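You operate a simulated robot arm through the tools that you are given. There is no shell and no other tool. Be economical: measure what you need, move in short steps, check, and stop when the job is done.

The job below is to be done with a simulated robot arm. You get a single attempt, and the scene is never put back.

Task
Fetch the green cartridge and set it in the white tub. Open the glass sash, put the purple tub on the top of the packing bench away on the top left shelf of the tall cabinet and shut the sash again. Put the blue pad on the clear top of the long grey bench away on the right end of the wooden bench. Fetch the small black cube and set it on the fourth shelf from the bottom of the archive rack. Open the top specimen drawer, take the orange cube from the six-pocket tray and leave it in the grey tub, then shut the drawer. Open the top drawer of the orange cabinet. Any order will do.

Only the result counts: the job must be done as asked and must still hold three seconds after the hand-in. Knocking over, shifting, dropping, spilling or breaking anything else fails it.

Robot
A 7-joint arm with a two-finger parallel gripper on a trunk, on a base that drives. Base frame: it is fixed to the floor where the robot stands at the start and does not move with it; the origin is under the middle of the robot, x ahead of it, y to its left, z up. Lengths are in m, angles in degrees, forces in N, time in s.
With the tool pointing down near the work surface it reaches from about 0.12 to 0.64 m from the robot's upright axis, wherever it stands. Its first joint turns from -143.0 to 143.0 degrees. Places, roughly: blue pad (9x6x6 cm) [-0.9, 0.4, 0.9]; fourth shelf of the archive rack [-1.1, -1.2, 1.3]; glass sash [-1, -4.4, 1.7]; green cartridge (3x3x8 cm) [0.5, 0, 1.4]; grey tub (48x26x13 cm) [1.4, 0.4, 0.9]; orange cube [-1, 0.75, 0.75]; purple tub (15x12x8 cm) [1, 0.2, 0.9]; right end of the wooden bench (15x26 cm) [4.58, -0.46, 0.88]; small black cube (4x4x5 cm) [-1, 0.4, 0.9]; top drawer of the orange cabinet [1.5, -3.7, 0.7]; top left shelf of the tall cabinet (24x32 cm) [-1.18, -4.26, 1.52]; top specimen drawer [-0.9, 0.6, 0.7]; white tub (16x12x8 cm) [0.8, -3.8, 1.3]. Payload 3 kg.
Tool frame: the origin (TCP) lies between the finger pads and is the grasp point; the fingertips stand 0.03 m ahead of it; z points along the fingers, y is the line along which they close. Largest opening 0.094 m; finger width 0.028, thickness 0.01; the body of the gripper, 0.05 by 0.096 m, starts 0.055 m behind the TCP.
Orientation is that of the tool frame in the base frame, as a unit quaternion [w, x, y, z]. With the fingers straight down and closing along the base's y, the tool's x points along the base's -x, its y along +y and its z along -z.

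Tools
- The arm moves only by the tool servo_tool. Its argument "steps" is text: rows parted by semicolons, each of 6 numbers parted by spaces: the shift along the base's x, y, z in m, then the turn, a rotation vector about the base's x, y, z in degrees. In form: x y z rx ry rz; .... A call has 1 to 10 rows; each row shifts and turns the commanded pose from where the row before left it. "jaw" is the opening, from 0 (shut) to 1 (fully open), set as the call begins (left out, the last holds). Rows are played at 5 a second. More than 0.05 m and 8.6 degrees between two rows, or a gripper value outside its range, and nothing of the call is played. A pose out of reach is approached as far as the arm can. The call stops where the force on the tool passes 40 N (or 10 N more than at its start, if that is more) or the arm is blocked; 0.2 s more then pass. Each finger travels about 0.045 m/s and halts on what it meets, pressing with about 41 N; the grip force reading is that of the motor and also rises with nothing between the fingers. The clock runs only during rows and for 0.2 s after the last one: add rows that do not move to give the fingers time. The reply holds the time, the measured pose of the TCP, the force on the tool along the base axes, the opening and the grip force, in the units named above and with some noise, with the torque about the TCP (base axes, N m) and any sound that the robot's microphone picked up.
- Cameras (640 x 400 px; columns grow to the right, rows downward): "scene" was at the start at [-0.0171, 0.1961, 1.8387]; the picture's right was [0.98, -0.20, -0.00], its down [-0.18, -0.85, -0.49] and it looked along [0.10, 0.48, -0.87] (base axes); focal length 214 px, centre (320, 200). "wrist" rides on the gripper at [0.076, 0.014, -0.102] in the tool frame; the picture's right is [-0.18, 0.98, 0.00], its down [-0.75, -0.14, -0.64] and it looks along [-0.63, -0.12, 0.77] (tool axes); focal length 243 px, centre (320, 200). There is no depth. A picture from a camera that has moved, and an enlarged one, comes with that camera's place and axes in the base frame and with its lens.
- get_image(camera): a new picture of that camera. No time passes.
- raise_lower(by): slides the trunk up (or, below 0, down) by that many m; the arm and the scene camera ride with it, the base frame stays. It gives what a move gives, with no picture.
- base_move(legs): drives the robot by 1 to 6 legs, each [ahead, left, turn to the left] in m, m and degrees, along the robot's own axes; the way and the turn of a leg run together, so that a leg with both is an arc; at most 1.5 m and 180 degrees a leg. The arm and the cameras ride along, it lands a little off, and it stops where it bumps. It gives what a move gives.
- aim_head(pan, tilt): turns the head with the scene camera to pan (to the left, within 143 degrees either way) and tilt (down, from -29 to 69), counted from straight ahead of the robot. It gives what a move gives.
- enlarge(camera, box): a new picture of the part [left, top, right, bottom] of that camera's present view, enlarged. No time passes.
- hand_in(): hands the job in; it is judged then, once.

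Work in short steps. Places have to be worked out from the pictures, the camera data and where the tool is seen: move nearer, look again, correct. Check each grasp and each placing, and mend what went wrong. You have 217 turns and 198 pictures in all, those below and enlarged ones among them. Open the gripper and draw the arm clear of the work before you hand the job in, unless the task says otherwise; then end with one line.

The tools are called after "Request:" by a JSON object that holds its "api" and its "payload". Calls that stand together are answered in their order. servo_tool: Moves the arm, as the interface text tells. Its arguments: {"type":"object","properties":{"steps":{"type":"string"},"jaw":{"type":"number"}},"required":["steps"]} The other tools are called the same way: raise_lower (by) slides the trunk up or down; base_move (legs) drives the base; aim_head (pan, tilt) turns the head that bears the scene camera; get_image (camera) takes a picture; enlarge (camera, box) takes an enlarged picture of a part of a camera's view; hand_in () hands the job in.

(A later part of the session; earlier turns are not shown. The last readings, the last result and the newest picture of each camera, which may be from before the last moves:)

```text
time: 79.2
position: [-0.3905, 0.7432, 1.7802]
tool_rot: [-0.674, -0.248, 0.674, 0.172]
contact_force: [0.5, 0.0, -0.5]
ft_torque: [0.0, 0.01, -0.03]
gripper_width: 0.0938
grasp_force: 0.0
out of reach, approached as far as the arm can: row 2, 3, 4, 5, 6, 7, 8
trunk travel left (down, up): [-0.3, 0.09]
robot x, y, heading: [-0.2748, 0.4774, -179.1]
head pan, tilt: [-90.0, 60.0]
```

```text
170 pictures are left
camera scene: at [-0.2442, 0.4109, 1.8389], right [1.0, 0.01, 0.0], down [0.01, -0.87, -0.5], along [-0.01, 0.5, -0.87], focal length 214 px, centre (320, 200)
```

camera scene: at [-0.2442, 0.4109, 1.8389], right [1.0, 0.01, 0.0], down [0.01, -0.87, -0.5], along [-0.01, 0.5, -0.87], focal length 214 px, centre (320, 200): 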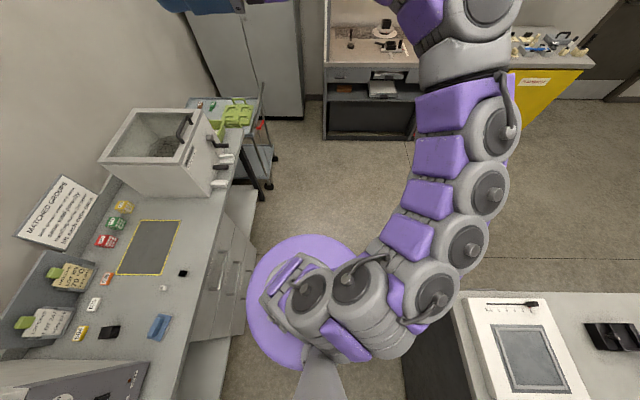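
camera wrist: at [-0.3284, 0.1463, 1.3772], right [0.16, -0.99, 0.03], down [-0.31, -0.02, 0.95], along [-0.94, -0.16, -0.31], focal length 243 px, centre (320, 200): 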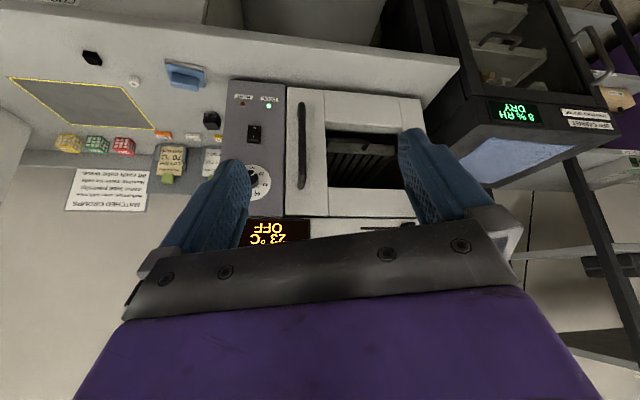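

At that moment the first joint sat at its -143° limit. I straighten the arm again, now along the robot's right (+y), to move the first joint off its limit.

Request:
{"api": "servo_tool", "payload": {"steps": ".01 .045 -.02 0 0 -8;.01 .045 -.02 0 0 -8;.01 .045 -.02 0 0 -8;.01 .045 -.02 0 0 -8;.01 .045 -.02 0 0 -8;.01 .045 -.02 0 0 -8;.01 .045 -.02 0 0 -8;.01 .045 -.02 0 0 -8;.01 .045 -.02 0 0 -8;.01 .045 -.02 0 0 -8"}}

Request:
{"api": "get_image", "payload": {"camera": "scene"}}

```text
refused: row 1 steps farther than a row can; nothing moved
```

```text
169 pictures are left
camera scene: at [-0.2442, 0.4109, 1.8389], right [1.0, 0.01, 0.0], down [0.01, -0.87, -0.5], along [-0.01, 0.5, -0.87], focal length 214 px, centre (320, 200)
```

scene: 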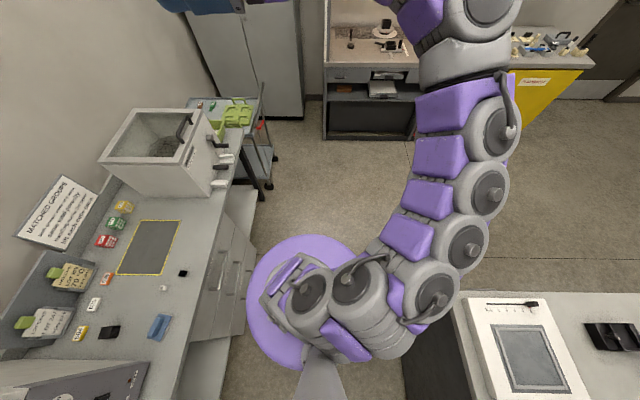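

The step was just above 0.05 m; I repeat with smaller rows.

Request:
{"api": "servo_tool", "payload": {"steps": ".01 .042 -.018 0 0 -8;.01 .042 -.018 0 0 -8;.01 .042 -.018 0 0 -8;.01 .042 -.018 0 0 -8;.01 .042 -.018 0 0 -8;.01 .042 -.018 0 0 -8;.01 .042 -.018 0 0 -8;.01 .042 -.018 0 0 -8;.01 .042 -.018 0 0 -8;.01 .042 -.018 0 0 -8"}}

Request:
{"api": "get_image", "payload": {"camera": "scene"}}

```text
time: 80.0
position: [-0.3562, 0.8135, 1.7607]
tool_rot: [-0.665, -0.215, 0.685, 0.205]
contact_force: [-1.3, 0.5, -0.5]
ft_torque: [-0.03, 0.01, 0.01]
gripper_width: 0.0941
grasp_force: 0.1
out of reach, approached as far as the arm can: row 1, 2, 3
trunk travel left (down, up): [-0.3, 0.09]
robot x, y, heading: [-0.2777, 0.4787, -179.2]
head pan, tilt: [-90.0, 60.0]
stopped in row 3: the arm was blocked; the commanded pose is now the measured one
```

```text
168 pictures are left
camera scene: at [-0.2462, 0.4092, 1.839], right [1.0, 0.01, 0.0], down [0.01, -0.87, -0.5], along [-0.01, 0.5, -0.87], focal length 214 px, centre (320, 200)
```

scene: 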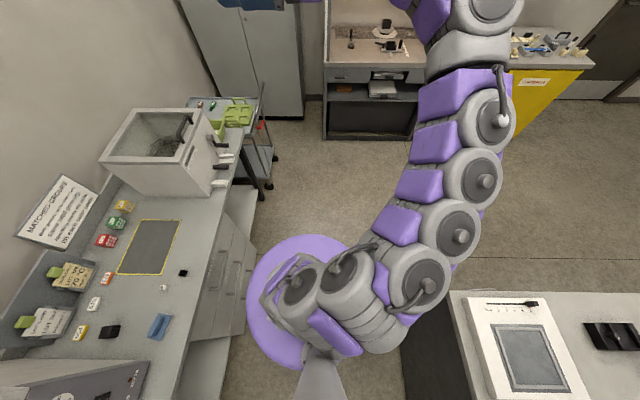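

The first joint has begun turning. I go on the same way.

Request:
{"api": "servo_tool", "payload": {"steps": ".01 .042 -.018 0 0 -8;.01 .042 -.018 0 0 -8;.01 .042 -.018 0 0 -8;.01 .042 -.018 0 0 -8;.01 .042 -.018 0 0 -8;.01 .042 -.018 0 0 -8;.01 .042 -.018 0 0 -8;.01 .042 -.018 0 0 -8;.01 .042 -.018 0 0 -8;.01 .042 -.018 0 0 -8"}}

Request:
{"api": "servo_tool", "payload": {"steps": ".0 .03 -.018 0 0 -4;.0 .03 -.018 0 0 -4;.0 .03 -.018 0 0 -4;.0 .03 -.018 0 0 -4;.0 .03 -.018 0 0 -4;.0 .03 -.018 0 0 -4"}}

Request:
{"api": "get_image", "payload": {"camera": "scene"}}

```text
time: 82.2
position: [-0.1412, 1.1261, 1.6905]
tool_rot: [-0.452, 0.182, 0.697, 0.525]
contact_force: [-0.8, 0.6, -0.1]
ft_torque: [-0.01, -0.03, -0.06]
gripper_width: 0.0937
grasp_force: 0.0
out of reach, approached as far as the arm can: row 1, 2, 3, 5, 6, 7, 8, 9, 10
trunk travel left (down, up): [-0.3, 0.09]
robot x, y, heading: [-0.2764, 0.4823, -179.1]
head pan, tilt: [-90.0, 60.0]
```

```text
time: 83.6
position: [-0.1771, 1.2278, 1.6463]
tool_rot: [-0.345, 0.308, 0.652, 0.601]
contact_force: [0.0, 0.5, 0.3]
ft_torque: [-0.01, -0.01, -0.02]
gripper_width: 0.094
grasp_force: 0.1
out of reach, approached as far as the arm can: row 1, 2, 3, 4, 5, 6
trunk travel left (down, up): [-0.3, 0.09]
robot x, y, heading: [-0.2762, 0.4794, -179.0]
head pan, tilt: [-90.0, 60.0]
```

```text
167 pictures are left
camera scene: at [-0.2462, 0.4108, 1.839], right [1.0, 0.01, 0.0], down [0.01, -0.87, -0.5], along [-0.01, 0.5, -0.87], focal length 214 px, centre (320, 200)
```

scene: 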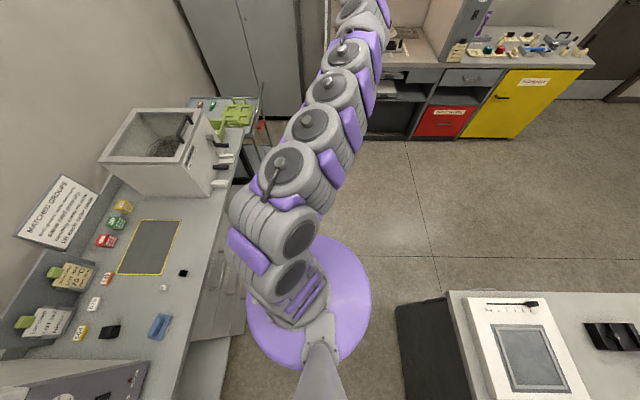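

Straight along the robot's right now. I pitch the tool down while pulling in and lowering.

Request:
{"api": "servo_tool", "payload": {"steps": "-.01 -.02 -.035 -8.2 0 0;-.01 -.02 -.035 -8.2 0 0;-.01 -.02 -.035 -8.2 0 0;-.01 -.02 -.035 -8.2 0 0;-.01 -.02 -.035 -8.2 0 0;-.01 -.02 -.035 -8.2 0 0;-.01 -.02 -.035 -8.2 0 0;-.01 -.02 -.035 -8.2 0 0;-.01 -.02 -.035 -8.2 0 0;-.01 -.02 -.035 -8.2 0 0"}}

Request:
{"api": "get_image", "payload": {"camera": "scene"}}

```text
time: 85.8
position: [-0.2798, 1.0243, 1.2966]
tool_rot: [-0.041, 0.462, 0.885, 0.037]
contact_force: [-1.0, -0.4, -0.7]
ft_torque: [0.02, -0.04, 0.0]
gripper_width: 0.0938
grasp_force: 0.0
trunk travel left (down, up): [-0.3, 0.09]
robot x, y, heading: [-0.2753, 0.4801, -179.1]
head pan, tilt: [-90.0, 60.0]
```

```text
166 pictures are left
camera scene: at [-0.2475, 0.4106, 1.839], right [1.0, 0.01, 0.0], down [0.01, -0.87, -0.5], along [-0.01, 0.5, -0.87], focal length 214 px, centre (320, 200)
```

scene: 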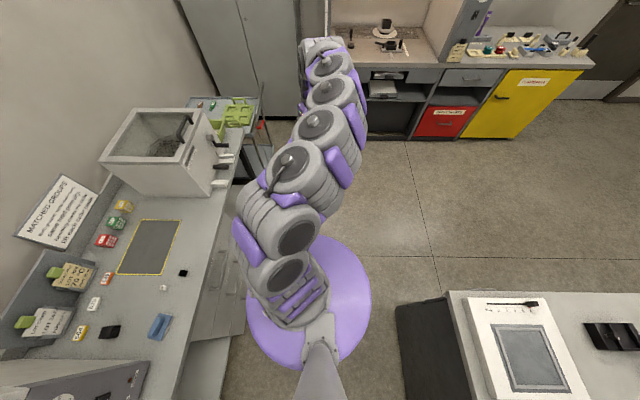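

Tool is down and reachable at the right. Now I swing to the front with the yaw turning to align.

Request:
{"api": "servo_tool", "payload": {"steps": "-.044 -.02 0 0 0 3.4;-.044 -.02 0 0 0 3.4;-.044 -.02 0 0 0 3.4;-.044 -.02 0 0 0 3.4;-.044 -.02 0 0 0 3.4;-.025 -.035 0 0 0 3.4;-.025 -.035 0 0 0 3.4;-.025 -.035 0 0 0 3.4;-.025 -.035 0 0 0 3.4"}}

Request:
{"api": "servo_tool", "payload": {"steps": "-.025 -.035 0 0 0 3.4;-.025 -.035 0 0 0 3.4;-.01 -.042 0 0 0 3.4;-.01 -.042 0 0 0 3.4;-.01 -.042 0 0 0 3.4;-.01 -.042 0 0 0 3.4;-.01 -.042 0 0 0 3.4;0 0 0 0 0 0"}}

Request:
{"api": "get_image", "payload": {"camera": "wrist"}}

```text
time: 87.8
position: [-0.3659, 0.9717, 1.357]
tool_rot: [-0.048, 0.277, 0.959, 0.026]
contact_force: [0.5, 0.5, 0.0]
ft_torque: [0.03, 0.02, 0.0]
gripper_width: 0.0937
grasp_force: 0.0
out of reach, approached as far as the arm can: row 2, 3, 4, 5, 6, 7, 8, 9
trunk travel left (down, up): [-0.3, 0.09]
robot x, y, heading: [-0.276, 0.478, -179.1]
head pan, tilt: [-90.0, 60.0]
```

```text
time: 89.6
position: [-0.2418, 0.8697, 1.4766]
tool_rot: [-0.053, 0.072, 0.996, 0.018]
contact_force: [0.1, -1.0, 0.3]
ft_torque: [0.04, 0.0, 0.01]
gripper_width: 0.094
grasp_force: 0.1
out of reach, approached as far as the arm can: row 1, 2, 3, 4, 5, 6, 7
trunk travel left (down, up): [-0.3, 0.09]
robot x, y, heading: [-0.278, 0.4787, -179.6]
head pan, tilt: [-90.0, 60.0]
```

```text
165 pictures are left
camera wrist: at [-0.3057, 0.8908, 1.5861], right [0.32, 0.95, 0.01], down [0.79, -0.27, 0.55], along [0.52, -0.18, -0.83], focal length 243 px, centre (320, 200)
```

wrist: 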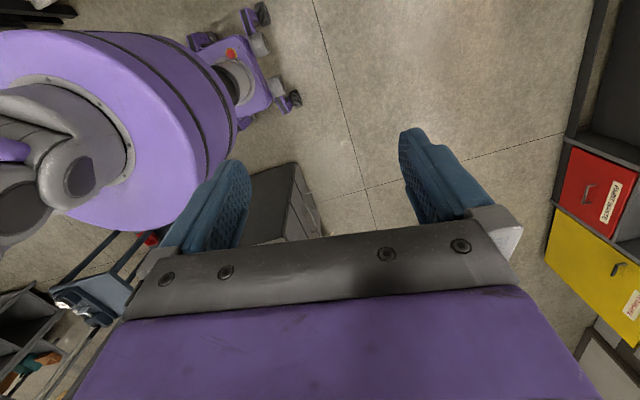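

Holding the yaw seems to run the wrist into its limit; I turn the yaw on the spot (counterclockwise) toward the natural side, moving out and down a bit.

Request:
{"api": "servo_tool", "payload": {"steps": "-.004 .013 -.022 0 0 8.4;-.004 .013 -.022 0 0 8.4;-.004 .013 -.022 0 0 8.4;-.004 .013 -.022 0 0 8.4;-.004 .013 -.022 0 0 8.4;-.004 .013 -.022 0 0 8.4;-.004 .013 -.022 0 0 8.4;-.004 .013 -.022 0 0 8.4;-.004 .013 -.022 0 0 8.4;-.004 .013 -.022 0 0 8.4"}}

Request:
{"api": "get_image", "payload": {"camera": "scene"}}

```text
time: 91.8
position: [-0.2889, 1.0033, 1.2584]
tool_rot: [-0.051, -0.613, 0.788, -0.023]
contact_force: [0.6, 0.3, -0.1]
ft_torque: [0.02, -0.06, 0.01]
gripper_width: 0.0941
grasp_force: 0.1
trunk travel left (down, up): [-0.3, 0.09]
robot x, y, heading: [-0.2782, 0.4784, -179.2]
head pan, tilt: [-90.0, 60.0]
```

```text
164 pictures are left
camera scene: at [-0.2483, 0.4114, 1.8391], right [1.0, 0.01, 0.0], down [0.01, -0.87, -0.5], along [-0.01, 0.5, -0.87], focal length 214 px, centre (320, 200)
```

scene: 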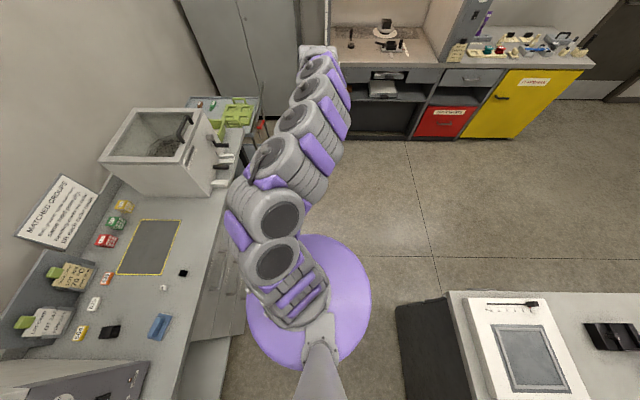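

It followed exactly. Now I swing to the front with the yaw turning along.

Request:
{"api": "servo_tool", "payload": {"steps": "-.044 -.02 0 0 0 6.5;-.044 -.02 0 0 0 6.5;-.044 -.02 0 0 0 6.5;-.044 -.02 0 0 0 6.5;-.044 -.02 0 0 0 6.5;-.025 -.035 0 0 0 6.5;-.025 -.035 0 0 0 6.5;-.025 -.035 0 0 0 6.5;-.025 -.035 0 0 0 6.5"}}

Request:
{"api": "servo_tool", "payload": {"steps": "-.025 -.035 0 0 0 6.5;-.025 -.035 0 0 0 6.5;-.01 -.042 0 0 0 6.5;-.01 -.042 0 0 0 6.5;-.01 -.042 0 0 0 6.5;-.01 -.042 0 0 0 6.5;-.01 -.042 0 0 0 6.5;0 0 0 0 0 0"}}

Request:
{"api": "aim_head", "payload": {"pan": 0, "tilt": 60}}

Request:
{"api": "get_image", "payload": {"camera": "scene"}}

Request:
{"api": "get_image", "payload": {"camera": "wrist"}}

```text
time: 93.8
position: [-0.3511, 0.9429, 1.3195]
tool_rot: [0.035, 0.92, -0.389, 0.045]
contact_force: [-0.6, 0.0, -0.2]
ft_torque: [0.0, 0.01, 0.0]
gripper_width: 0.094
grasp_force: 0.0
out of reach, approached as far as the arm can: row 2, 3, 4, 5, 6, 7, 8, 9
trunk travel left (down, up): [-0.3, 0.09]
robot x, y, heading: [-0.2779, 0.4804, -179.1]
head pan, tilt: [-90.0, 60.0]
```

```text
time: 95.6
position: [-0.2333, 0.8971, 1.4293]
tool_rot: [0.015, 0.998, -0.004, 0.054]
contact_force: [0.1, -1.0, -0.2]
ft_torque: [-0.01, -0.03, 0.03]
gripper_width: 0.0943
grasp_force: 0.0
out of reach, approached as far as the arm can: row 1, 2, 3, 4, 5, 6, 7
trunk travel left (down, up): [-0.3, 0.09]
robot x, y, heading: [-0.277, 0.479, -179.1]
head pan, tilt: [-90.0, 60.0]
```

```text
time: 97.3
position: [-0.2331, 0.894, 1.4301]
tool_rot: [0.015, 0.998, -0.005, 0.053]
contact_force: [0.4, 0.1, -0.3]
ft_torque: [0.06, -0.04, -0.02]
gripper_width: 0.0939
grasp_force: 0.1
trunk travel left (down, up): [-0.3, 0.09]
robot x, y, heading: [-0.2777, 0.478, -179.5]
head pan, tilt: [0.0, 60.0]
```

```text
163 pictures are left
camera scene: at [-0.3117, 0.3396, 1.839], right [-0.01, 1.0, 0.0], down [0.87, 0.01, -0.5], along [-0.5, -0.01, -0.87], focal length 214 px, centre (320, 200)
```

scene: 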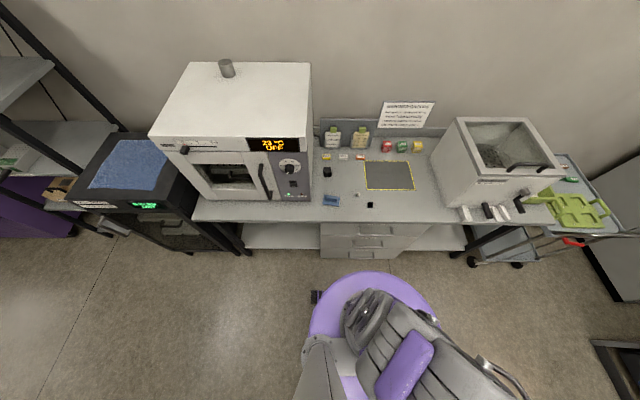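

```text
162 pictures are left
camera wrist: at [-0.1689, 0.8838, 1.5401], right [-0.19, -0.98, 0.01], down [-0.82, 0.17, 0.55], along [-0.54, 0.1, -0.83], focal length 243 px, centre (320, 200)
```

wrist: 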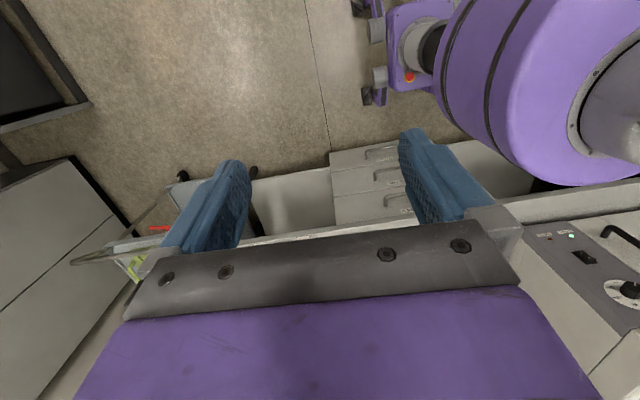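

The first joint seems to run out just past the robot's right side. I test the back sector instead with the "natural" yaw (tool x toward the robot axis).

Request:
{"api": "servo_tool", "payload": {"steps": ".003 .01 -.015 0 0 -8.2;.003 .01 -.015 0 0 -8.2;.003 .01 -.015 0 0 -8.2;.003 .01 -.015 0 0 -8.2;.003 .01 -.015 0 0 -8.2;.003 .01 -.015 0 0 -8.2;.003 .01 -.015 0 0 -8.2;.003 .01 -.015 0 0 -8.2;.003 .01 -.015 0 0 -8.2;.003 .01 -.015 0 0 -8.2"}}

Request:
{"api": "servo_tool", "payload": {"steps": ".033 -.034 0 0 0 -8.2;.033 -.034 0 0 0 -8.2;.033 -.034 0 0 0 -8.2;.033 -.034 0 0 0 -8.2;.033 -.034 0 0 0 -8.2;.033 -.034 0 0 0 -8.2;.033 -.034 0 0 0 -8.2;.033 -.034 0 0 0 -8.2;.033 -.034 0 0 0 -8.2;.033 -.034 0 0 0 -8.2"}}

Request:
{"api": "aim_head", "payload": {"pan": -130, "tilt": 55}}

Request:
{"api": "get_image", "payload": {"camera": "scene"}}

```text
time: 99.5
position: [-0.2038, 1.0018, 1.2811]
tool_rot: [0.046, 0.75, -0.659, 0.033]
contact_force: [-0.2, 0.2, -0.4]
ft_torque: [0.01, -0.01, -0.01]
gripper_width: 0.0943
grasp_force: 0.1
trunk travel left (down, up): [-0.3, 0.09]
robot x, y, heading: [-0.2783, 0.4797, -178.9]
head pan, tilt: [0.0, 60.0]
```

```text
time: 101.7
position: [0.1486, 0.6892, 1.2918]
tool_rot: [-0.056, -0.135, 0.989, 0.006]
contact_force: [-0.3, 0.6, 0.7]
ft_torque: [0.01, 0.01, 0.03]
gripper_width: 0.0943
grasp_force: 0.0
out of reach, approached as far as the arm can: row 3, 4, 5, 6
trunk travel left (down, up): [-0.3, 0.09]
robot x, y, heading: [-0.2815, 0.4784, -179.2]
head pan, tilt: [0.0, 60.0]
```

```text
time: 103.8
position: [0.1486, 0.6914, 1.2925]
tool_rot: [-0.055, -0.137, 0.989, 0.006]
contact_force: [-0.7, 0.4, -0.1]
ft_torque: [0.02, -0.01, 0.01]
gripper_width: 0.0939
grasp_force: 0.1
trunk travel left (down, up): [-0.3, 0.09]
robot x, y, heading: [-0.2749, 0.4804, -179.1]
head pan, tilt: [-130.0, 55.0]
```

```text
161 pictures are left
camera scene: at [-0.1972, 0.3947, 1.8448], right [0.78, -0.63, 0.0], down [-0.52, -0.64, -0.57], along [0.36, 0.44, -0.82], focal length 214 px, centre (320, 200)
```

scene: 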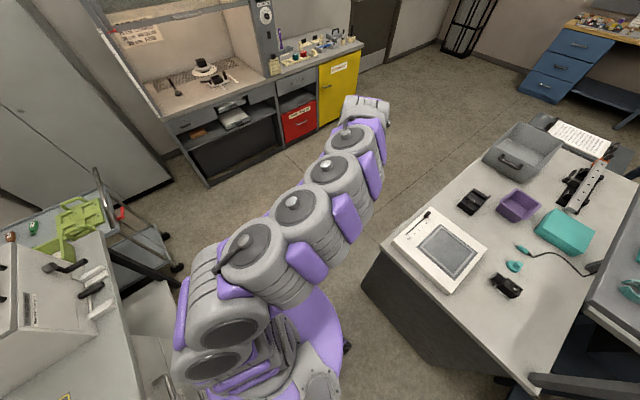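

The arm can point to the back-right sector. I test lowering here (clear of the packing bench) to see whether working heights are reachable in this sector.

Request:
{"api": "servo_tool", "payload": {"steps": "0 -.02 -.04 0 0 -3;0 -.02 -.04 0 0 -3;0 -.02 -.04 0 0 -3;0 -.02 -.04 0 0 -3;0 -.02 -.04 0 0 -3;0 0 -.04 0 0 0;0 0 -.04 0 0 0;0 0 -.02 0 0 0;0 0 0 0 0 0"}}

Request:
{"api": "get_image", "payload": {"camera": "scene"}}

```text
time: 105.8
position: [0.1907, 0.5999, 1.0015]
tool_rot: [-0.054, -0.006, 0.998, 0.013]
contact_force: [-0.5, 0.2, 0.5]
ft_torque: [-0.01, 0.02, 0.0]
gripper_width: 0.0937
grasp_force: 0.0
out of reach, approached as far as the arm can: row 2, 3, 4, 5
trunk travel left (down, up): [-0.3, 0.09]
robot x, y, heading: [-0.278, 0.4794, -179.0]
head pan, tilt: [-130.0, 55.0]
```

```text
160 pictures are left
camera scene: at [-0.1963, 0.395, 1.8448], right [0.78, -0.63, 0.0], down [-0.52, -0.64, -0.57], along [0.36, 0.44, -0.82], focal length 214 px, centre (320, 200)
```

scene: 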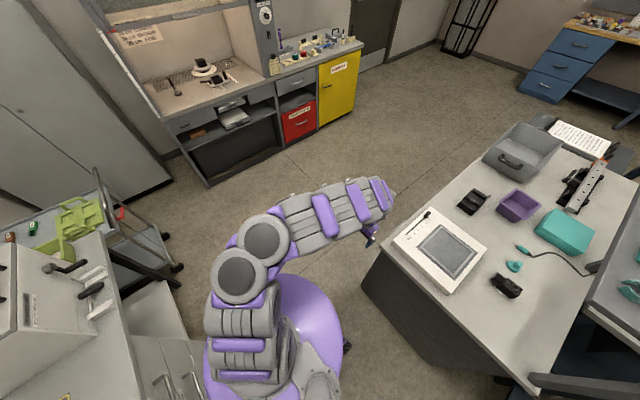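

A clean vertical-plane posture now at z=1.0. From here I swing counterclockwise with natural yaw, lower this time.

Request:
{"api": "servo_tool", "payload": {"steps": "-.0137 .045 0 0 0 6;-.0184 .0433 0 0 0 6;-.0228 .0411 0 0 0 6;-.027 .0385 0 0 0 6;-.0308 .0355 0 0 0 6;-.0344 .032 0 0 0 6;-.0375 .0283 0 0 0 6;-.0403 .0242 0 0 0 6;-.0426 .0199 0 0 0 6;-.0444 .0153 0 0 0 6"}}

Request:
{"api": "servo_tool", "payload": {"steps": "-.0458 .0106 0 0 0 6;-.0466 .0057 0 0 0 6;-.047 .0008 0 0 0 6;-.0468 -.004 0 0 0 6;-.0461 -.009 0 0 0 6;-.045 -.0137 0 0 0 6;-.0433 -.0184 0.02 0 0 6;-.0411 -.0228 0.02 0 0 6;-.0385 -.027 .02 0 0 6;-.0355 -.0308 .02 0 0 6"}}

Request:
{"api": "aim_head", "payload": {"pan": -60, "tilt": 60}}

Request:
{"api": "get_image", "payload": {"camera": "scene"}}

```text
time: 108.0
position: [-0.1124, 0.9402, 0.9963]
tool_rot: [-0.054, -0.505, 0.861, -0.018]
contact_force: [0.4, -0.1, 0.1]
ft_torque: [-0.02, -0.01, 0.02]
gripper_width: 0.0942
grasp_force: 0.1
out of reach, approached as far as the arm can: row 7, 8, 9
trunk travel left (down, up): [-0.3, 0.09]
robot x, y, heading: [-0.2789, 0.4772, -179.2]
head pan, tilt: [-130.0, 55.0]
```

```text
refused: row 7 steps farther than a row can; nothing moved
```

```text
time: 109.4
position: [-0.1092, 0.94, 0.9974]
tool_rot: [-0.055, -0.504, 0.862, -0.017]
contact_force: [-0.2, 0.4, 0.1]
ft_torque: [0.02, 0.01, 0.0]
gripper_width: 0.094
grasp_force: 0.0
trunk travel left (down, up): [-0.3, 0.09]
robot x, y, heading: [-0.2752, 0.4801, -179.4]
head pan, tilt: [-60.0, 60.0]
```

```text
159 pictures are left
camera scene: at [-0.2788, 0.4002, 1.839], right [0.86, 0.51, 0.0], down [0.44, -0.75, -0.5], along [-0.26, 0.43, -0.87], focal length 214 px, centre (320, 200)
```

scene: 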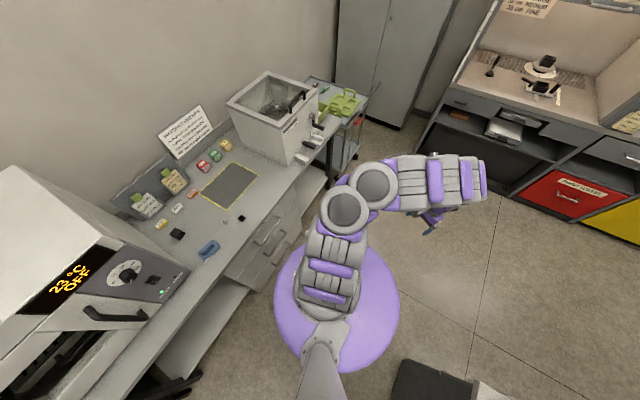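

Good, it tracks. I continue the swing with smaller rows.

Request:
{"api": "servo_tool", "payload": {"steps": "-.0458 .0106 0 0 0 6;-.0466 .0057 0 0 0 6;-.047 .0008 0 0 0 6;-.0468 -.004 0 0 0 6;-.0461 -.009 0 0 0 6;-.045 -.0137 0 0 0 6;-.0433 -.0184 0.01 0 0 6;-.0411 -.0228 0.01 0 0 6;-.0385 -.027 .01 0 0 6;-.0355 -.0308 .01 0 0 6"}}

Request:
{"api": "get_image", "payload": {"camera": "scene"}}

```text
time: 111.6
position: [-0.4158, 0.9728, 1.0334]
tool_rot: [0.04, 0.867, -0.494, 0.04]
contact_force: [-0.4, 0.4, 0.8]
ft_torque: [-0.02, 0.0, 0.04]
gripper_width: 0.0939
grasp_force: 0.0
out of reach, approached as far as the arm can: row 1, 2, 3, 4, 5, 6, 7, 8, 9, 10
trunk travel left (down, up): [-0.3, 0.09]
robot x, y, heading: [-0.2784, 0.4812, -179.3]
head pan, tilt: [-60.0, 60.0]
```

```text
158 pictures are left
camera scene: at [-0.2813, 0.4002, 1.839], right [0.86, 0.51, 0.0], down [0.44, -0.75, -0.5], along [-0.26, 0.43, -0.87], focal length 214 px, centre (320, 200)
```

scene: 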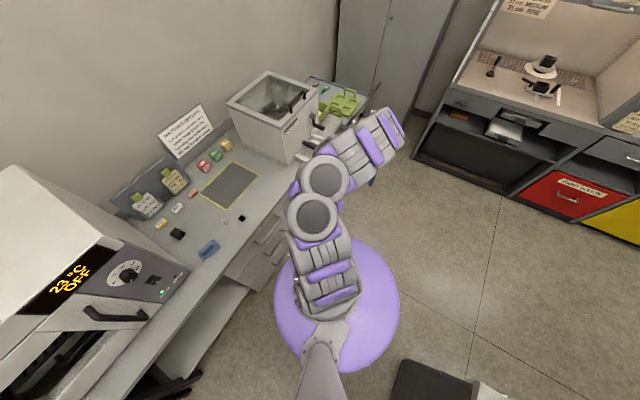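

It progresses though lagging. I push on toward the front.

Request:
{"api": "servo_tool", "payload": {"steps": "-.02 -.03 0 0 0 3;-.02 -.03 0 0 0 3;-.02 -.03 0 0 0 3;-.02 -.03 0 0 0 3;-.02 -.03 0 0 0 3;0 0 0 0 0 0;0 0 0 0 0 0;0 0 0 0 0 0;0 0 0 0 0 0"}}

Request:
{"api": "get_image", "payload": {"camera": "scene"}}

```text
time: 113.6
position: [-0.408, 0.9764, 1.0294]
tool_rot: [0.034, 0.925, -0.376, 0.045]
contact_force: [-0.4, -0.1, -0.3]
ft_torque: [0.01, -0.02, -0.01]
gripper_width: 0.0942
grasp_force: 0.0
out of reach, approached as far as the arm can: row 1, 2, 3, 4, 5
trunk travel left (down, up): [-0.3, 0.09]
robot x, y, heading: [-0.2802, 0.4744, -179.4]
head pan, tilt: [-60.0, 60.0]
```

```text
157 pictures are left
camera scene: at [-0.2816, 0.4004, 1.839], right [0.86, 0.51, 0.0], down [0.44, -0.75, -0.5], along [-0.26, 0.43, -0.87], focal length 214 px, centre (320, 200)
```

scene: 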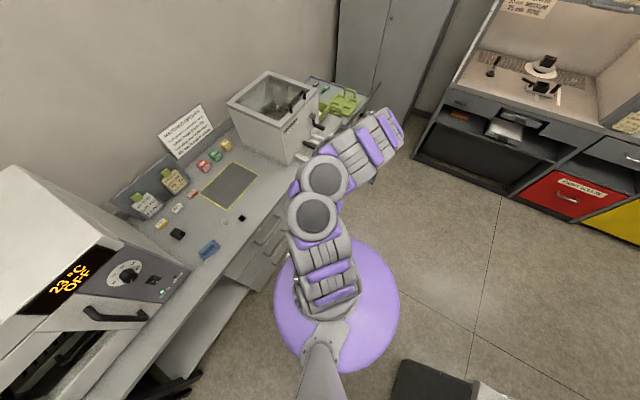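

The reachable sector is the robot's back/right, so I should present its back to the work: heading 0 as at the start. I fold the arm back to az≈200 and raise it before turning.

Request:
{"api": "servo_tool", "payload": {"steps": ".035 -.005 .03 0 0 -8;.035 -.005 .03 0 0 -8;.035 -.005 .03 0 0 -8;.035 -.01 .03 0 0 -8;.035 -.02 .03 0 0 -8;.033 -.03 .02 0 0 -8;.033 -.03 .02 0 0 -8;.033 -.03 .02 0 0 -8;.033 -.03 .02 0 0 -8;.033 -.03 .02 0 0 -8"}}

Request:
{"api": "servo_tool", "payload": {"steps": ".033 -.03 .02 0 0 -8;.033 -.03 .02 0 0 -8;.02 -.04 0 0 0 -8;.0 -.04 0 0 0 -4;.0 -.04 0 0 0 -2;-.03 -.01 0 0 0 0;-.02 -.01 0 0 0 0;0 0 0 0 0 0"}}

```text
refused: row 5 steps farther than a row can; nothing moved
```

```text
time: 115.4
position: [-0.3901, 0.9804, 1.0498]
tool_rot: [0.044, 0.795, -0.603, 0.037]
contact_force: [-0.1, 0.0, -0.5]
ft_torque: [0.04, 0.03, 0.01]
gripper_width: 0.0941
grasp_force: 0.1
out of reach, approached as far as the arm can: row 1, 2, 3, 4, 5, 6, 7
trunk travel left (down, up): [-0.3, 0.09]
robot x, y, heading: [-0.2795, 0.4767, -179.6]
head pan, tilt: [-60.0, 60.0]
```

The commanded pose had run ahead. I bring it back with larger offset toward the right-back.

Request:
{"api": "servo_tool", "payload": {"steps": ".033 .032 .015 0 0 -6;.033 .032 .015 0 0 -6;.033 .032 .015 0 0 -6;.033 .032 .015 0 0 -6;.033 .032 .015 0 0 -6;.033 .032 .015 0 0 -6;.033 .032 .015 0 0 -6;.033 .032 .015 0 0 -6;.033 .032 .015 0 0 -6;.033 .032 .015 0 0 -6"}}

Request:
{"api": "servo_tool", "payload": {"steps": ".033 .032 .015 0 0 -4;.033 .032 .015 0 0 -4;.033 .01 0 0 0 -4;.033 -.03 0 0 0 -4;.033 -.03 0 0 0 -4;.033 -.03 0 0 0 -4;.033 -.03 0 0 0 -4;.033 -.03 0 0 0 -4;0 0 0 0 0 0"}}

Request:
{"api": "get_image", "payload": {"camera": "scene"}}

```text
time: 117.6
position: [-0.0982, 1.0644, 1.2262]
tool_rot: [-0.056, -0.387, 0.92, -0.008]
contact_force: [0.2, -0.4, 0.0]
ft_torque: [0.03, 0.03, 0.01]
gripper_width: 0.0942
grasp_force: 0.1
out of reach, approached as far as the arm can: row 4, 5, 6, 7, 8, 9, 10
trunk travel left (down, up): [-0.3, 0.09]
robot x, y, heading: [-0.2802, 0.4785, -179.2]
head pan, tilt: [-60.0, 60.0]
```

```text
time: 119.6
position: [0.1266, 0.8937, 1.2591]
tool_rot: [-0.055, -0.119, 0.991, 0.007]
contact_force: [-0.4, -0.2, 0.6]
ft_torque: [0.01, 0.0, 0.03]
gripper_width: 0.094
grasp_force: 0.1
out of reach, approached as far as the arm can: row 1, 2, 3
trunk travel left (down, up): [-0.3, 0.09]
robot x, y, heading: [-0.2761, 0.4767, -179.3]
head pan, tilt: [-60.0, 60.0]
```

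```text
156 pictures are left
camera scene: at [-0.2782, 0.3986, 1.839], right [0.86, 0.51, 0.0], down [0.44, -0.74, -0.5], along [-0.26, 0.43, -0.87], focal length 214 px, centre (320, 200)
```

scene: 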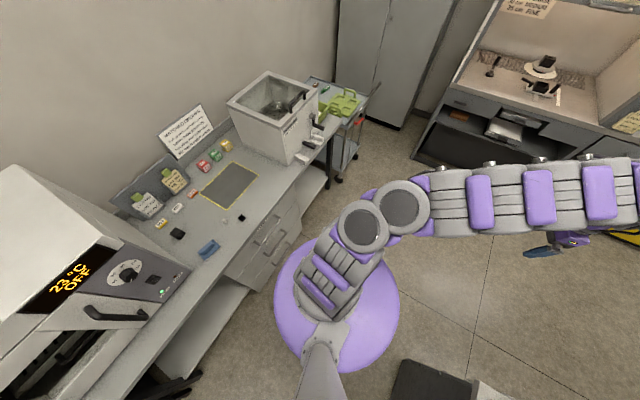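

Arm is at az≈-134, z 1.26. I back off from the bench and turn to heading 0, so that the arm then points at the bench.

Request:
{"api": "base_move", "payload": {"legs": [[-0.15, 0, 0], [0, 0, 90], [0, 0, 90]]}}

Request:
{"api": "aim_head", "payload": {"pan": 140, "tilt": 60}}

Request:
{"api": "get_image", "payload": {"camera": "scene"}}

Request:
{"api": "get_image", "payload": {"camera": "wrist"}}

```text
time: 128.8
position: [-0.5043, 0.0366, 1.2603]
tool_rot: [0.005, 0.986, 0.154, 0.055]
contact_force: [-0.3, -0.5, 0.2]
ft_torque: [0.0, -0.01, 0.0]
gripper_width: 0.0938
grasp_force: 0.0
trunk travel left (down, up): [-0.3, 0.09]
robot x, y, heading: [-0.1305, 0.4798, 5.2]
head pan, tilt: [-60.0, 60.0]
```

```text
time: 131.7
position: [-0.5041, 0.0375, 1.2597]
tool_rot: [0.005, 0.986, 0.155, 0.056]
contact_force: [0.4, 0.0, -0.8]
ft_torque: [0.0, 0.01, -0.01]
gripper_width: 0.094
grasp_force: 0.1
trunk travel left (down, up): [-0.3, 0.09]
robot x, y, heading: [-0.1311, 0.4847, 4.9]
head pan, tilt: [140.0, 60.0]
```

```text
155 pictures are left
camera scene: at [-0.2289, 0.6505, 1.8391], right [0.57, 0.82, 0.0], down [0.71, -0.5, -0.5], along [-0.41, 0.29, -0.87], focal length 214 px, centre (320, 200)
```

scene: 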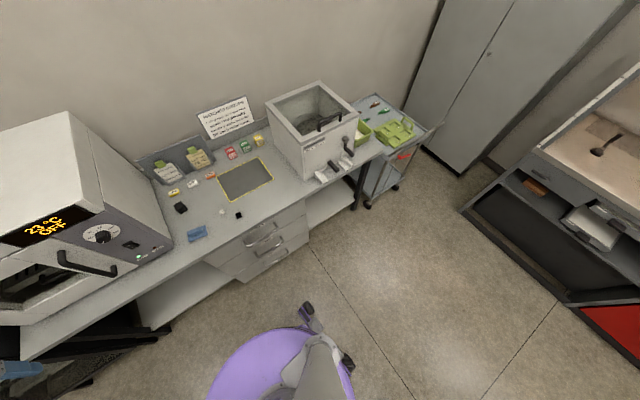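

```text
154 pictures are left
camera wrist: at [-0.44, 0.0471, 1.3697], right [0.12, -0.99, 0.01], down [-0.83, -0.1, 0.55], along [-0.55, -0.07, -0.83], focal length 243 px, centre (320, 200)
```

wrist: 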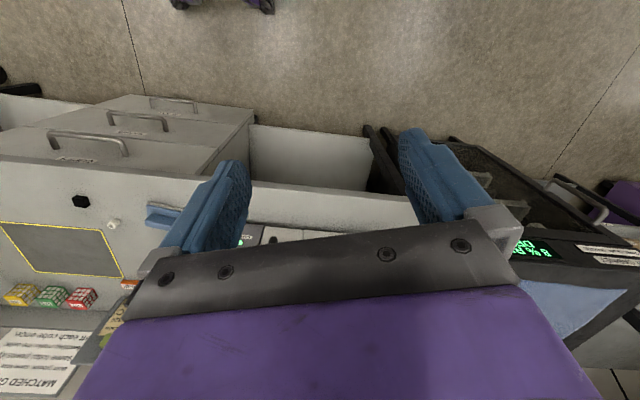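

Heading is 5°. I move the tool to az≈187 in front of the cube, straightening the tilt, before backing up to the bench.

Request:
{"api": "servo_tool", "payload": {"steps": "-.0107 .0425 0 0 .7 -2;-.0107 .0425 0 0 .7 -2;-.0107 .0425 0 0 .7 -2;-.0107 .0425 0 0 .7 -2;-.0107 .0425 0 0 .7 -2;-.0107 .0425 0 0 .7 -2;-.0107 .0425 0 0 .7 -2;-.0107 .0425 0 0 .7 -2;-.0107 .0425 0 0 .7 -2;0 0 0 0 0 0"}}

Request:
{"api": "base_move", "payload": {"legs": [[-0.3, 0.03, -4.5]]}}

Request:
{"api": "get_image", "payload": {"camera": "wrist"}}

Request:
{"api": "get_image", "payload": {"camera": "scene"}}

```text
time: 133.9
position: [-0.6124, 0.4201, 1.262]
tool_rot: [0.006, 1.0, -0.002, 0.0]
contact_force: [-0.5, -0.5, 0.0]
ft_torque: [-0.01, 0.0, 0.03]
gripper_width: 0.0939
grasp_force: 0.0
out of reach, approached as far as the arm can: row 7, 8
trunk travel left (down, up): [-0.3, 0.09]
robot x, y, heading: [-0.1298, 0.4766, 4.7]
head pan, tilt: [140.0, 60.0]
```

```text
time: 135.9
position: [-0.9201, 0.4711, 1.2609]
tool_rot: [0.004, 0.999, -0.04, 0.0]
contact_force: [-0.2, -0.5, -0.4]
ft_torque: [0.01, 0.01, 0.01]
gripper_width: 0.0941
grasp_force: 0.0
trunk travel left (down, up): [-0.3, 0.09]
robot x, y, heading: [-0.4336, 0.4968, 0.6]
head pan, tilt: [140.0, 60.0]
```

```text
153 pictures are left
camera wrist: at [-0.8459, 0.4509, 1.3633], right [-0.26, -0.97, 0.01], down [-0.74, 0.21, 0.64], along [-0.62, 0.16, -0.77], focal length 243 px, centre (320, 200)
```

wrist: 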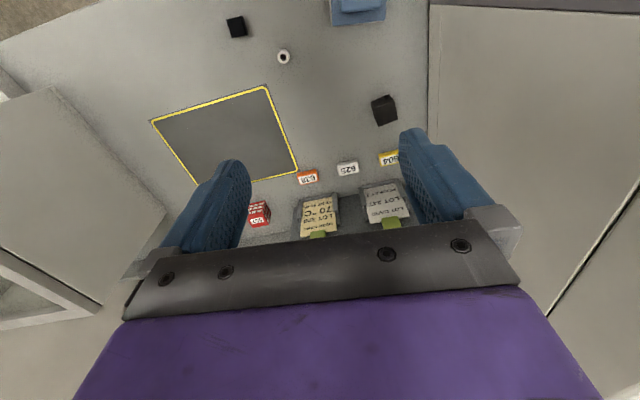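

```text
152 pictures are left
camera scene: at [-0.5202, 0.6753, 1.8388], right [0.64, 0.77, 0.0], down [0.67, -0.55, -0.5], along [-0.38, 0.32, -0.87], focal length 214 px, centre (320, 200)
```

scene: 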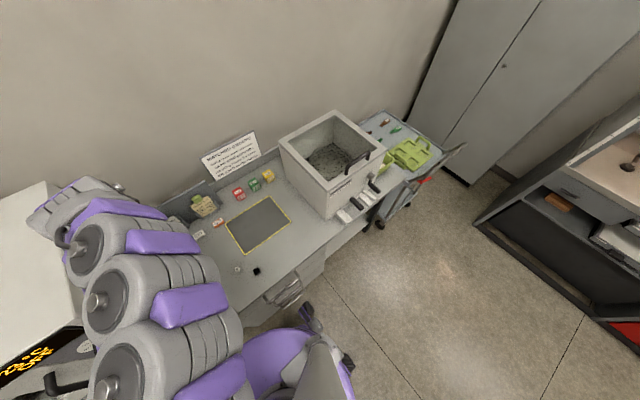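

The cube is at about (-1.027,0.374). I go down above it to z≈1.06 and look again.

Request:
{"api": "servo_tool", "payload": {"steps": "-.018 -.0155 -.033 0 0 .77;-.018 -.0155 -.033 0 0 .77;-.018 -.0155 -.033 0 0 .77;-.018 -.0155 -.033 0 0 .77;-.018 -.0155 -.033 0 0 .77;-.018 -.0155 -.033 0 0 .77;0 0 0 0 0 0"}}

Request:
{"api": "get_image", "payload": {"camera": "wrist"}}

```text
time: 137.6
position: [-1.0199, 0.3801, 1.0648]
tool_rot: [0.005, 1.0, 0.001, 0.0]
contact_force: [0.4, -0.8, -0.6]
ft_torque: [0.0, -0.02, -0.02]
gripper_width: 0.0942
grasp_force: 0.2
out of reach, approached as far as the arm can: row 6
trunk travel left (down, up): [-0.3, 0.09]
robot x, y, heading: [-0.4313, 0.4961, 0.4]
head pan, tilt: [140.0, 60.0]
```

```text
151 pictures are left
camera wrist: at [-0.9439, 0.3666, 1.1673], right [-0.18, -0.98, 0.01], down [-0.75, 0.15, 0.64], along [-0.63, 0.11, -0.77], focal length 243 px, centre (320, 200)
```

wrist: 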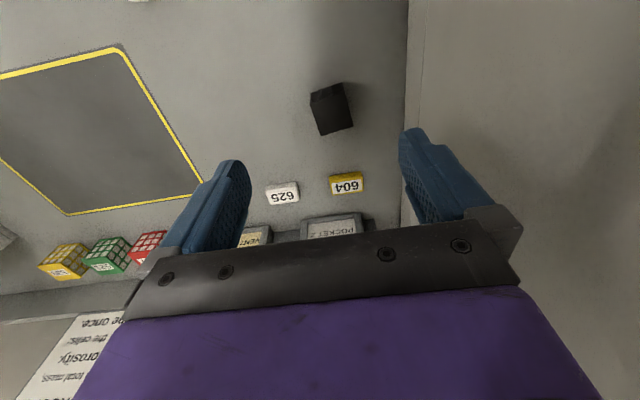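

I enlarge to judge the cube's faces and angle.

Request:
{"api": "enlarge", "payload": {"camera": "wrist", "box": [270, 60, 400, 160]}}

```text
4.00 times, centred on (335, 110) of wrist
camera zoom: at [-0.9439, 0.3666, 1.1673], right [-0.18, -0.98, 0.01], down [-0.75, 0.15, 0.64], along [-0.63, 0.11, -0.77], focal length 970 px, centre (260, 560)
```

zoom: 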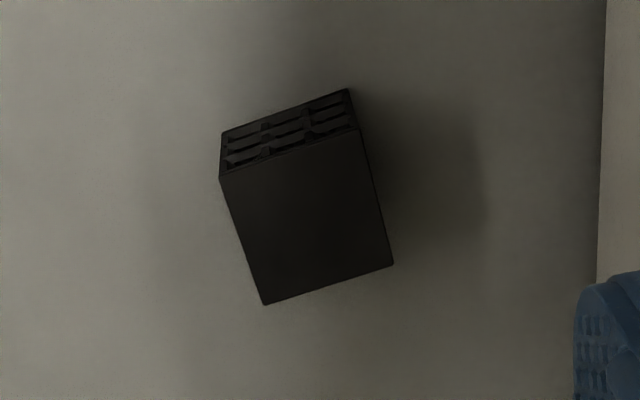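

Top centre ≈(-1.037,0.368), turned about +9°. I move there, yaw +9°, and lower to z≈0.98.

Request:
{"api": "servo_tool", "payload": {"steps": "-.004 -.004 -.02 0 0 3;-.004 -.004 -.02 0 0 3;-.004 -.003 -.02 0 0 3;0 0 -.02 0 0 0;0 0 0 0 0 0"}}

Request:
{"api": "get_image", "payload": {"camera": "wrist"}}

```text
time: 138.8
position: [-0.9905, 0.3745, 1.0007]
tool_rot: [0.004, 0.997, 0.08, -0.001]
contact_force: [0.0, -0.2, -0.6]
ft_torque: [-0.02, -0.05, -0.01]
gripper_width: 0.094
grasp_force: 0.1
out of reach, approached as far as the arm can: row 1, 2, 3, 4
trunk travel left (down, up): [-0.3, 0.09]
robot x, y, heading: [-0.4349, 0.4948, 0.6]
head pan, tilt: [140.0, 60.0]
```

```text
149 pictures are left
camera wrist: at [-0.914, 0.3747, 1.1038], right [-0.03, -1.0, 0.01], down [-0.77, 0.03, 0.64], along [-0.64, 0.01, -0.77], focal length 243 px, centre (320, 200)
```

wrist: 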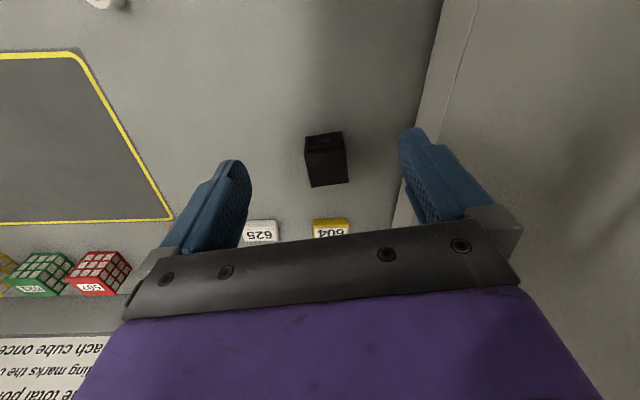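

Reach falls off lower down at this trunk height. I raise the tool, lower the trunk by the same, then extend again.

Request:
{"api": "servo_tool", "payload": {"steps": "0 0 .04 0 0 0;0 0 .04 0 0 0;0 0 .04 0 0 0;0 0 .04 0 0 0;0 0 .04 0 0 0;0 0 .02 0 0 0"}}

Request:
{"api": "raise_lower", "payload": {"by": -0.2}}

```text
time: 140.2
position: [-0.9915, 0.3791, 1.2217]
tool_rot: [0.005, 0.997, 0.079, 0.001]
contact_force: [-0.1, 0.1, -0.8]
ft_torque: [0.02, 0.0, -0.01]
gripper_width: 0.0941
grasp_force: 0.1
trunk travel left (down, up): [-0.3, 0.09]
robot x, y, heading: [-0.4343, 0.4952, 0.4]
head pan, tilt: [140.0, 60.0]
```

```text
time: 142.3
position: [-0.992, 0.3787, 1.0221]
tool_rot: [0.006, 0.997, 0.079, 0.001]
contact_force: [-0.7, 0.5, -0.3]
ft_torque: [-0.01, -0.03, -0.01]
gripper_width: 0.0941
grasp_force: 0.0
trunk travel left (down, up): [-0.1, 0.29]
robot x, y, heading: [-0.434, 0.4957, 0.7]
head pan, tilt: [140.0, 60.0]
```

Now I extend to above the cube and look.

Request:
{"api": "servo_tool", "payload": {"steps": "-.015 -.003 0 0 0 0;-.015 -.003 0 0 0 0;-.015 -.003 0 0 0 0;0 0 -.02 0 0 0;0 0 -.015 0 0 0;0 0 0 0 0 0"}}

Request:
{"api": "get_image", "payload": {"camera": "wrist"}}

```text
time: 143.7
position: [-1.0365, 0.3695, 0.9869]
tool_rot: [0.005, 0.997, 0.079, 0.001]
contact_force: [-0.5, -0.3, -0.1]
ft_torque: [-0.03, 0.01, -0.02]
gripper_width: 0.094
grasp_force: 0.1
trunk travel left (down, up): [-0.1, 0.29]
robot x, y, heading: [-0.4331, 0.495, 0.6]
head pan, tilt: [140.0, 60.0]
```

```text
148 pictures are left
camera wrist: at [-0.96, 0.3687, 1.089], right [-0.03, -1.0, 0.01], down [-0.77, 0.03, 0.64], along [-0.64, 0.01, -0.77], focal length 243 px, centre (320, 200)
```

wrist: 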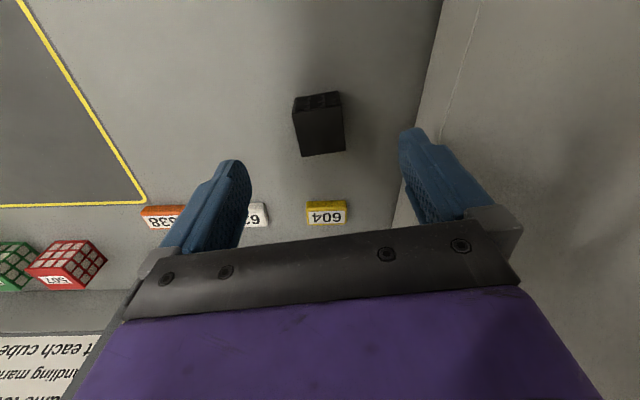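

Triangulating three views gives top z≈0.887, x≈-1.048 (bench ≈0.84). I move -0.011 in x and descend to z≈0.88.

Request:
{"api": "servo_tool", "payload": {"steps": "-.011 0 -.02 0 0 0;0 0 -.03 0 0 0;0 0 -.03 0 0 0;0 0 -.015 0 0 0;0 0 -.01 0 0 0;0 0 0 0 0 0"}}

Request:
{"api": "get_image", "payload": {"camera": "wrist"}}

```text
time: 145.0
position: [-1.0264, 0.374, 0.8913]
tool_rot: [0.005, 0.997, 0.08, -0.007]
contact_force: [12.6, 2.4, 22.2]
ft_torque: [1.23, -0.5, -0.64]
gripper_width: 0.0934
grasp_force: 0.1
out of reach, approached as far as the arm can: row 1, 2, 3, 4, 5
trunk travel left (down, up): [-0.1, 0.29]
robot x, y, heading: [-0.4322, 0.5005, 0.7]
head pan, tilt: [140.0, 60.0]
stopped in row 6: the force on the tool passed its limit at 47 N (the readings are from after the stop); the commanded pose is now the measured one
```

```text
147 pictures are left
camera wrist: at [-0.9475, 0.373, 0.9912], right [-0.02, -1.0, 0.01], down [-0.76, 0.03, 0.65], along [-0.65, 0.01, -0.76], focal length 243 px, centre (320, 200)
```

wrist: 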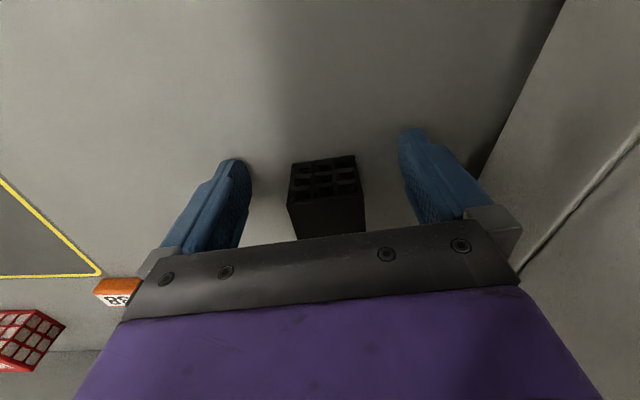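

The +y fingertip met the bench at tip z≈0.861, so the bench is ≈0.86. Reach in x is short by 1-2 cm: I raise 3 cm, drive 3 cm back toward the bench, and look.

Request:
{"api": "servo_tool", "payload": {"steps": "0 0 .02 0 0 0;0 0 .02 0 0 0"}}

Request:
{"api": "base_move", "payload": {"legs": [[-0.03, 0, 0]]}}

Request:
{"api": "get_image", "payload": {"camera": "wrist"}}

```text
time: 145.6
position: [-1.0274, 0.3728, 0.9277]
tool_rot: [0.005, 0.997, 0.081, -0.005]
contact_force: [0.1, 0.3, 0.2]
ft_torque: [0.0, 0.02, -0.02]
gripper_width: 0.0944
grasp_force: 0.1
trunk travel left (down, up): [-0.1, 0.29]
robot x, y, heading: [-0.4326, 0.4967, 0.7]
head pan, tilt: [140.0, 60.0]
```

```text
time: 146.5
position: [-1.0597, 0.3723, 0.9274]
tool_rot: [0.006, 0.997, 0.08, -0.005]
contact_force: [-0.8, 0.7, -0.9]
ft_torque: [0.0, -0.02, 0.0]
gripper_width: 0.094
grasp_force: 0.1
trunk travel left (down, up): [-0.1, 0.29]
robot x, y, heading: [-0.4634, 0.4974, 0.5]
head pan, tilt: [140.0, 60.0]
```

```text
146 pictures are left
camera wrist: at [-0.9814, 0.3717, 1.0282], right [-0.03, -1.0, 0.01], down [-0.76, 0.03, 0.65], along [-0.65, 0.01, -0.76], focal length 243 px, centre (320, 200)
```

wrist: 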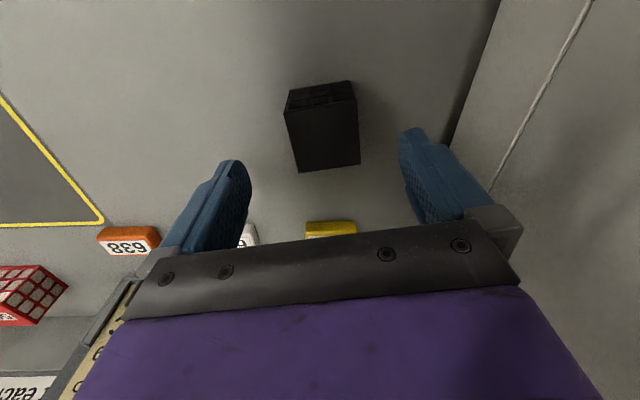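

Cube centre ≈(-1.042,0.369). I shift +0.017 in x, descend to z≈0.896 and close.

Request:
{"api": "servo_tool", "payload": {"steps": ".017 -.002 0 0 0 0;0 0 -.02 0 0 0;0 0 -.011 0 0 0"}}

Request:
{"api": "servo_tool", "payload": {"steps": "0 0 0 0 0 0;0 0 0 0 0 0;0 0 0 0 0 0;0 0 0 0 0 0;0 0 0 0 0 0;0 0 0 0 0 0", "jaw": 0}}

Request:
{"api": "servo_tool", "payload": {"steps": "0 0 .03 0 0 0;0 0 .03 0 0 0;0 0 .03 0 0 0;0 0 .03 0 0 0;0 0 .03 0 0 0"}}

Request:
{"api": "get_image", "payload": {"camera": "wrist"}}

```text
time: 147.3
position: [-1.0397, 0.3696, 0.8976]
tool_rot: [0.005, 0.997, 0.079, -0.006]
contact_force: [-0.3, -0.2, -0.2]
ft_torque: [0.02, 0.02, 0.01]
gripper_width: 0.094
grasp_force: 0.0
trunk travel left (down, up): [-0.1, 0.29]
robot x, y, heading: [-0.4667, 0.4924, 0.5]
head pan, tilt: [140.0, 60.0]
```

```text
time: 148.7
position: [-1.0388, 0.3688, 0.8968]
tool_rot: [0.005, 0.997, 0.08, -0.006]
contact_force: [-0.7, 0.6, 0.5]
ft_torque: [0.0, 0.0, 0.04]
gripper_width: 0.0435
grasp_force: 40.7
trunk travel left (down, up): [-0.1, 0.29]
robot x, y, heading: [-0.4656, 0.497, 0.7]
head pan, tilt: [140.0, 60.0]
```

```text
time: 149.9
position: [-1.0407, 0.3702, 1.0509]
tool_rot: [0.005, 0.997, 0.08, -0.006]
contact_force: [0.3, -1.1, -0.2]
ft_torque: [0.0, 0.0, 0.0]
gripper_width: 0.0434
grasp_force: 41.2
trunk travel left (down, up): [-0.1, 0.29]
robot x, y, heading: [-0.4687, 0.4944, 0.5]
head pan, tilt: [140.0, 60.0]
```

```text
145 pictures are left
camera wrist: at [-0.9631, 0.3693, 1.1507], right [-0.03, -1.0, 0.01], down [-0.76, 0.03, 0.65], along [-0.65, 0.01, -0.76], focal length 243 px, centre (320, 200)
```

wrist: 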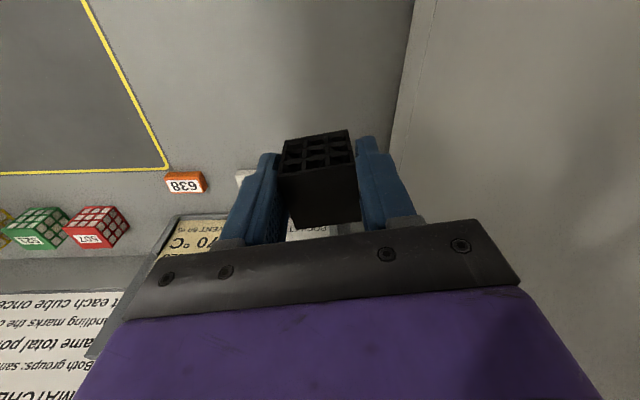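

Grasped (4.3 cm). I raise a little, drive away from the bench to the aisle and then sideways toward the rack.

Request:
{"api": "servo_tool", "payload": {"steps": ".03 .01 .04 0 0 0;.03 .01 .04 0 0 0;.03 .01 .04 0 0 0;.03 .01 .04 0 0 0"}}

Request:
{"api": "base_move", "payload": {"legs": [[0.35, 0, 0], [0, -1.0, 0]]}}

Request:
{"api": "aim_head", "payload": {"pan": -130, "tilt": 35}}

Request:
{"api": "get_image", "payload": {"camera": "scene"}}

```text
refused: row 1 steps farther than a row can; nothing moved
```

```text
time: 157.1
position: [-0.6932, -0.6438, 1.0494]
tool_rot: [0.006, 0.998, 0.066, -0.007]
contact_force: [-0.1, 0.7, -0.3]
ft_torque: [-0.03, 0.01, -0.03]
gripper_width: 0.0436
grasp_force: 41.0
trunk travel left (down, up): [-0.1, 0.29]
robot x, y, heading: [-0.1139, -0.536, -1.1]
head pan, tilt: [140.0, 60.0]
```

```text
time: 160.9
position: [-0.6921, -0.6466, 1.0509]
tool_rot: [0.004, 0.998, 0.066, -0.007]
contact_force: [-0.4, 0.4, -0.6]
ft_torque: [0.0, 0.01, 0.03]
gripper_width: 0.0436
grasp_force: 41.4
trunk travel left (down, up): [-0.1, 0.29]
robot x, y, heading: [-0.1165, -0.5362, -1.1]
head pan, tilt: [-130.0, 35.0]
```

```text
144 pictures are left
camera scene: at [-0.202, -0.4638, 1.6729], right [-0.75, 0.66, 0.0], down [0.38, 0.43, -0.82], along [-0.54, -0.62, -0.58], focal length 214 px, centre (320, 200)
```

scene: 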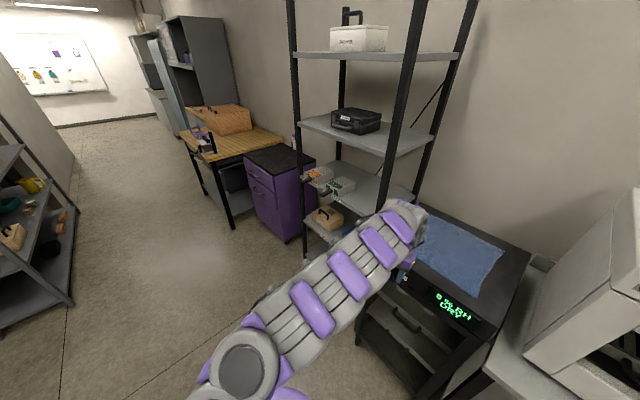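

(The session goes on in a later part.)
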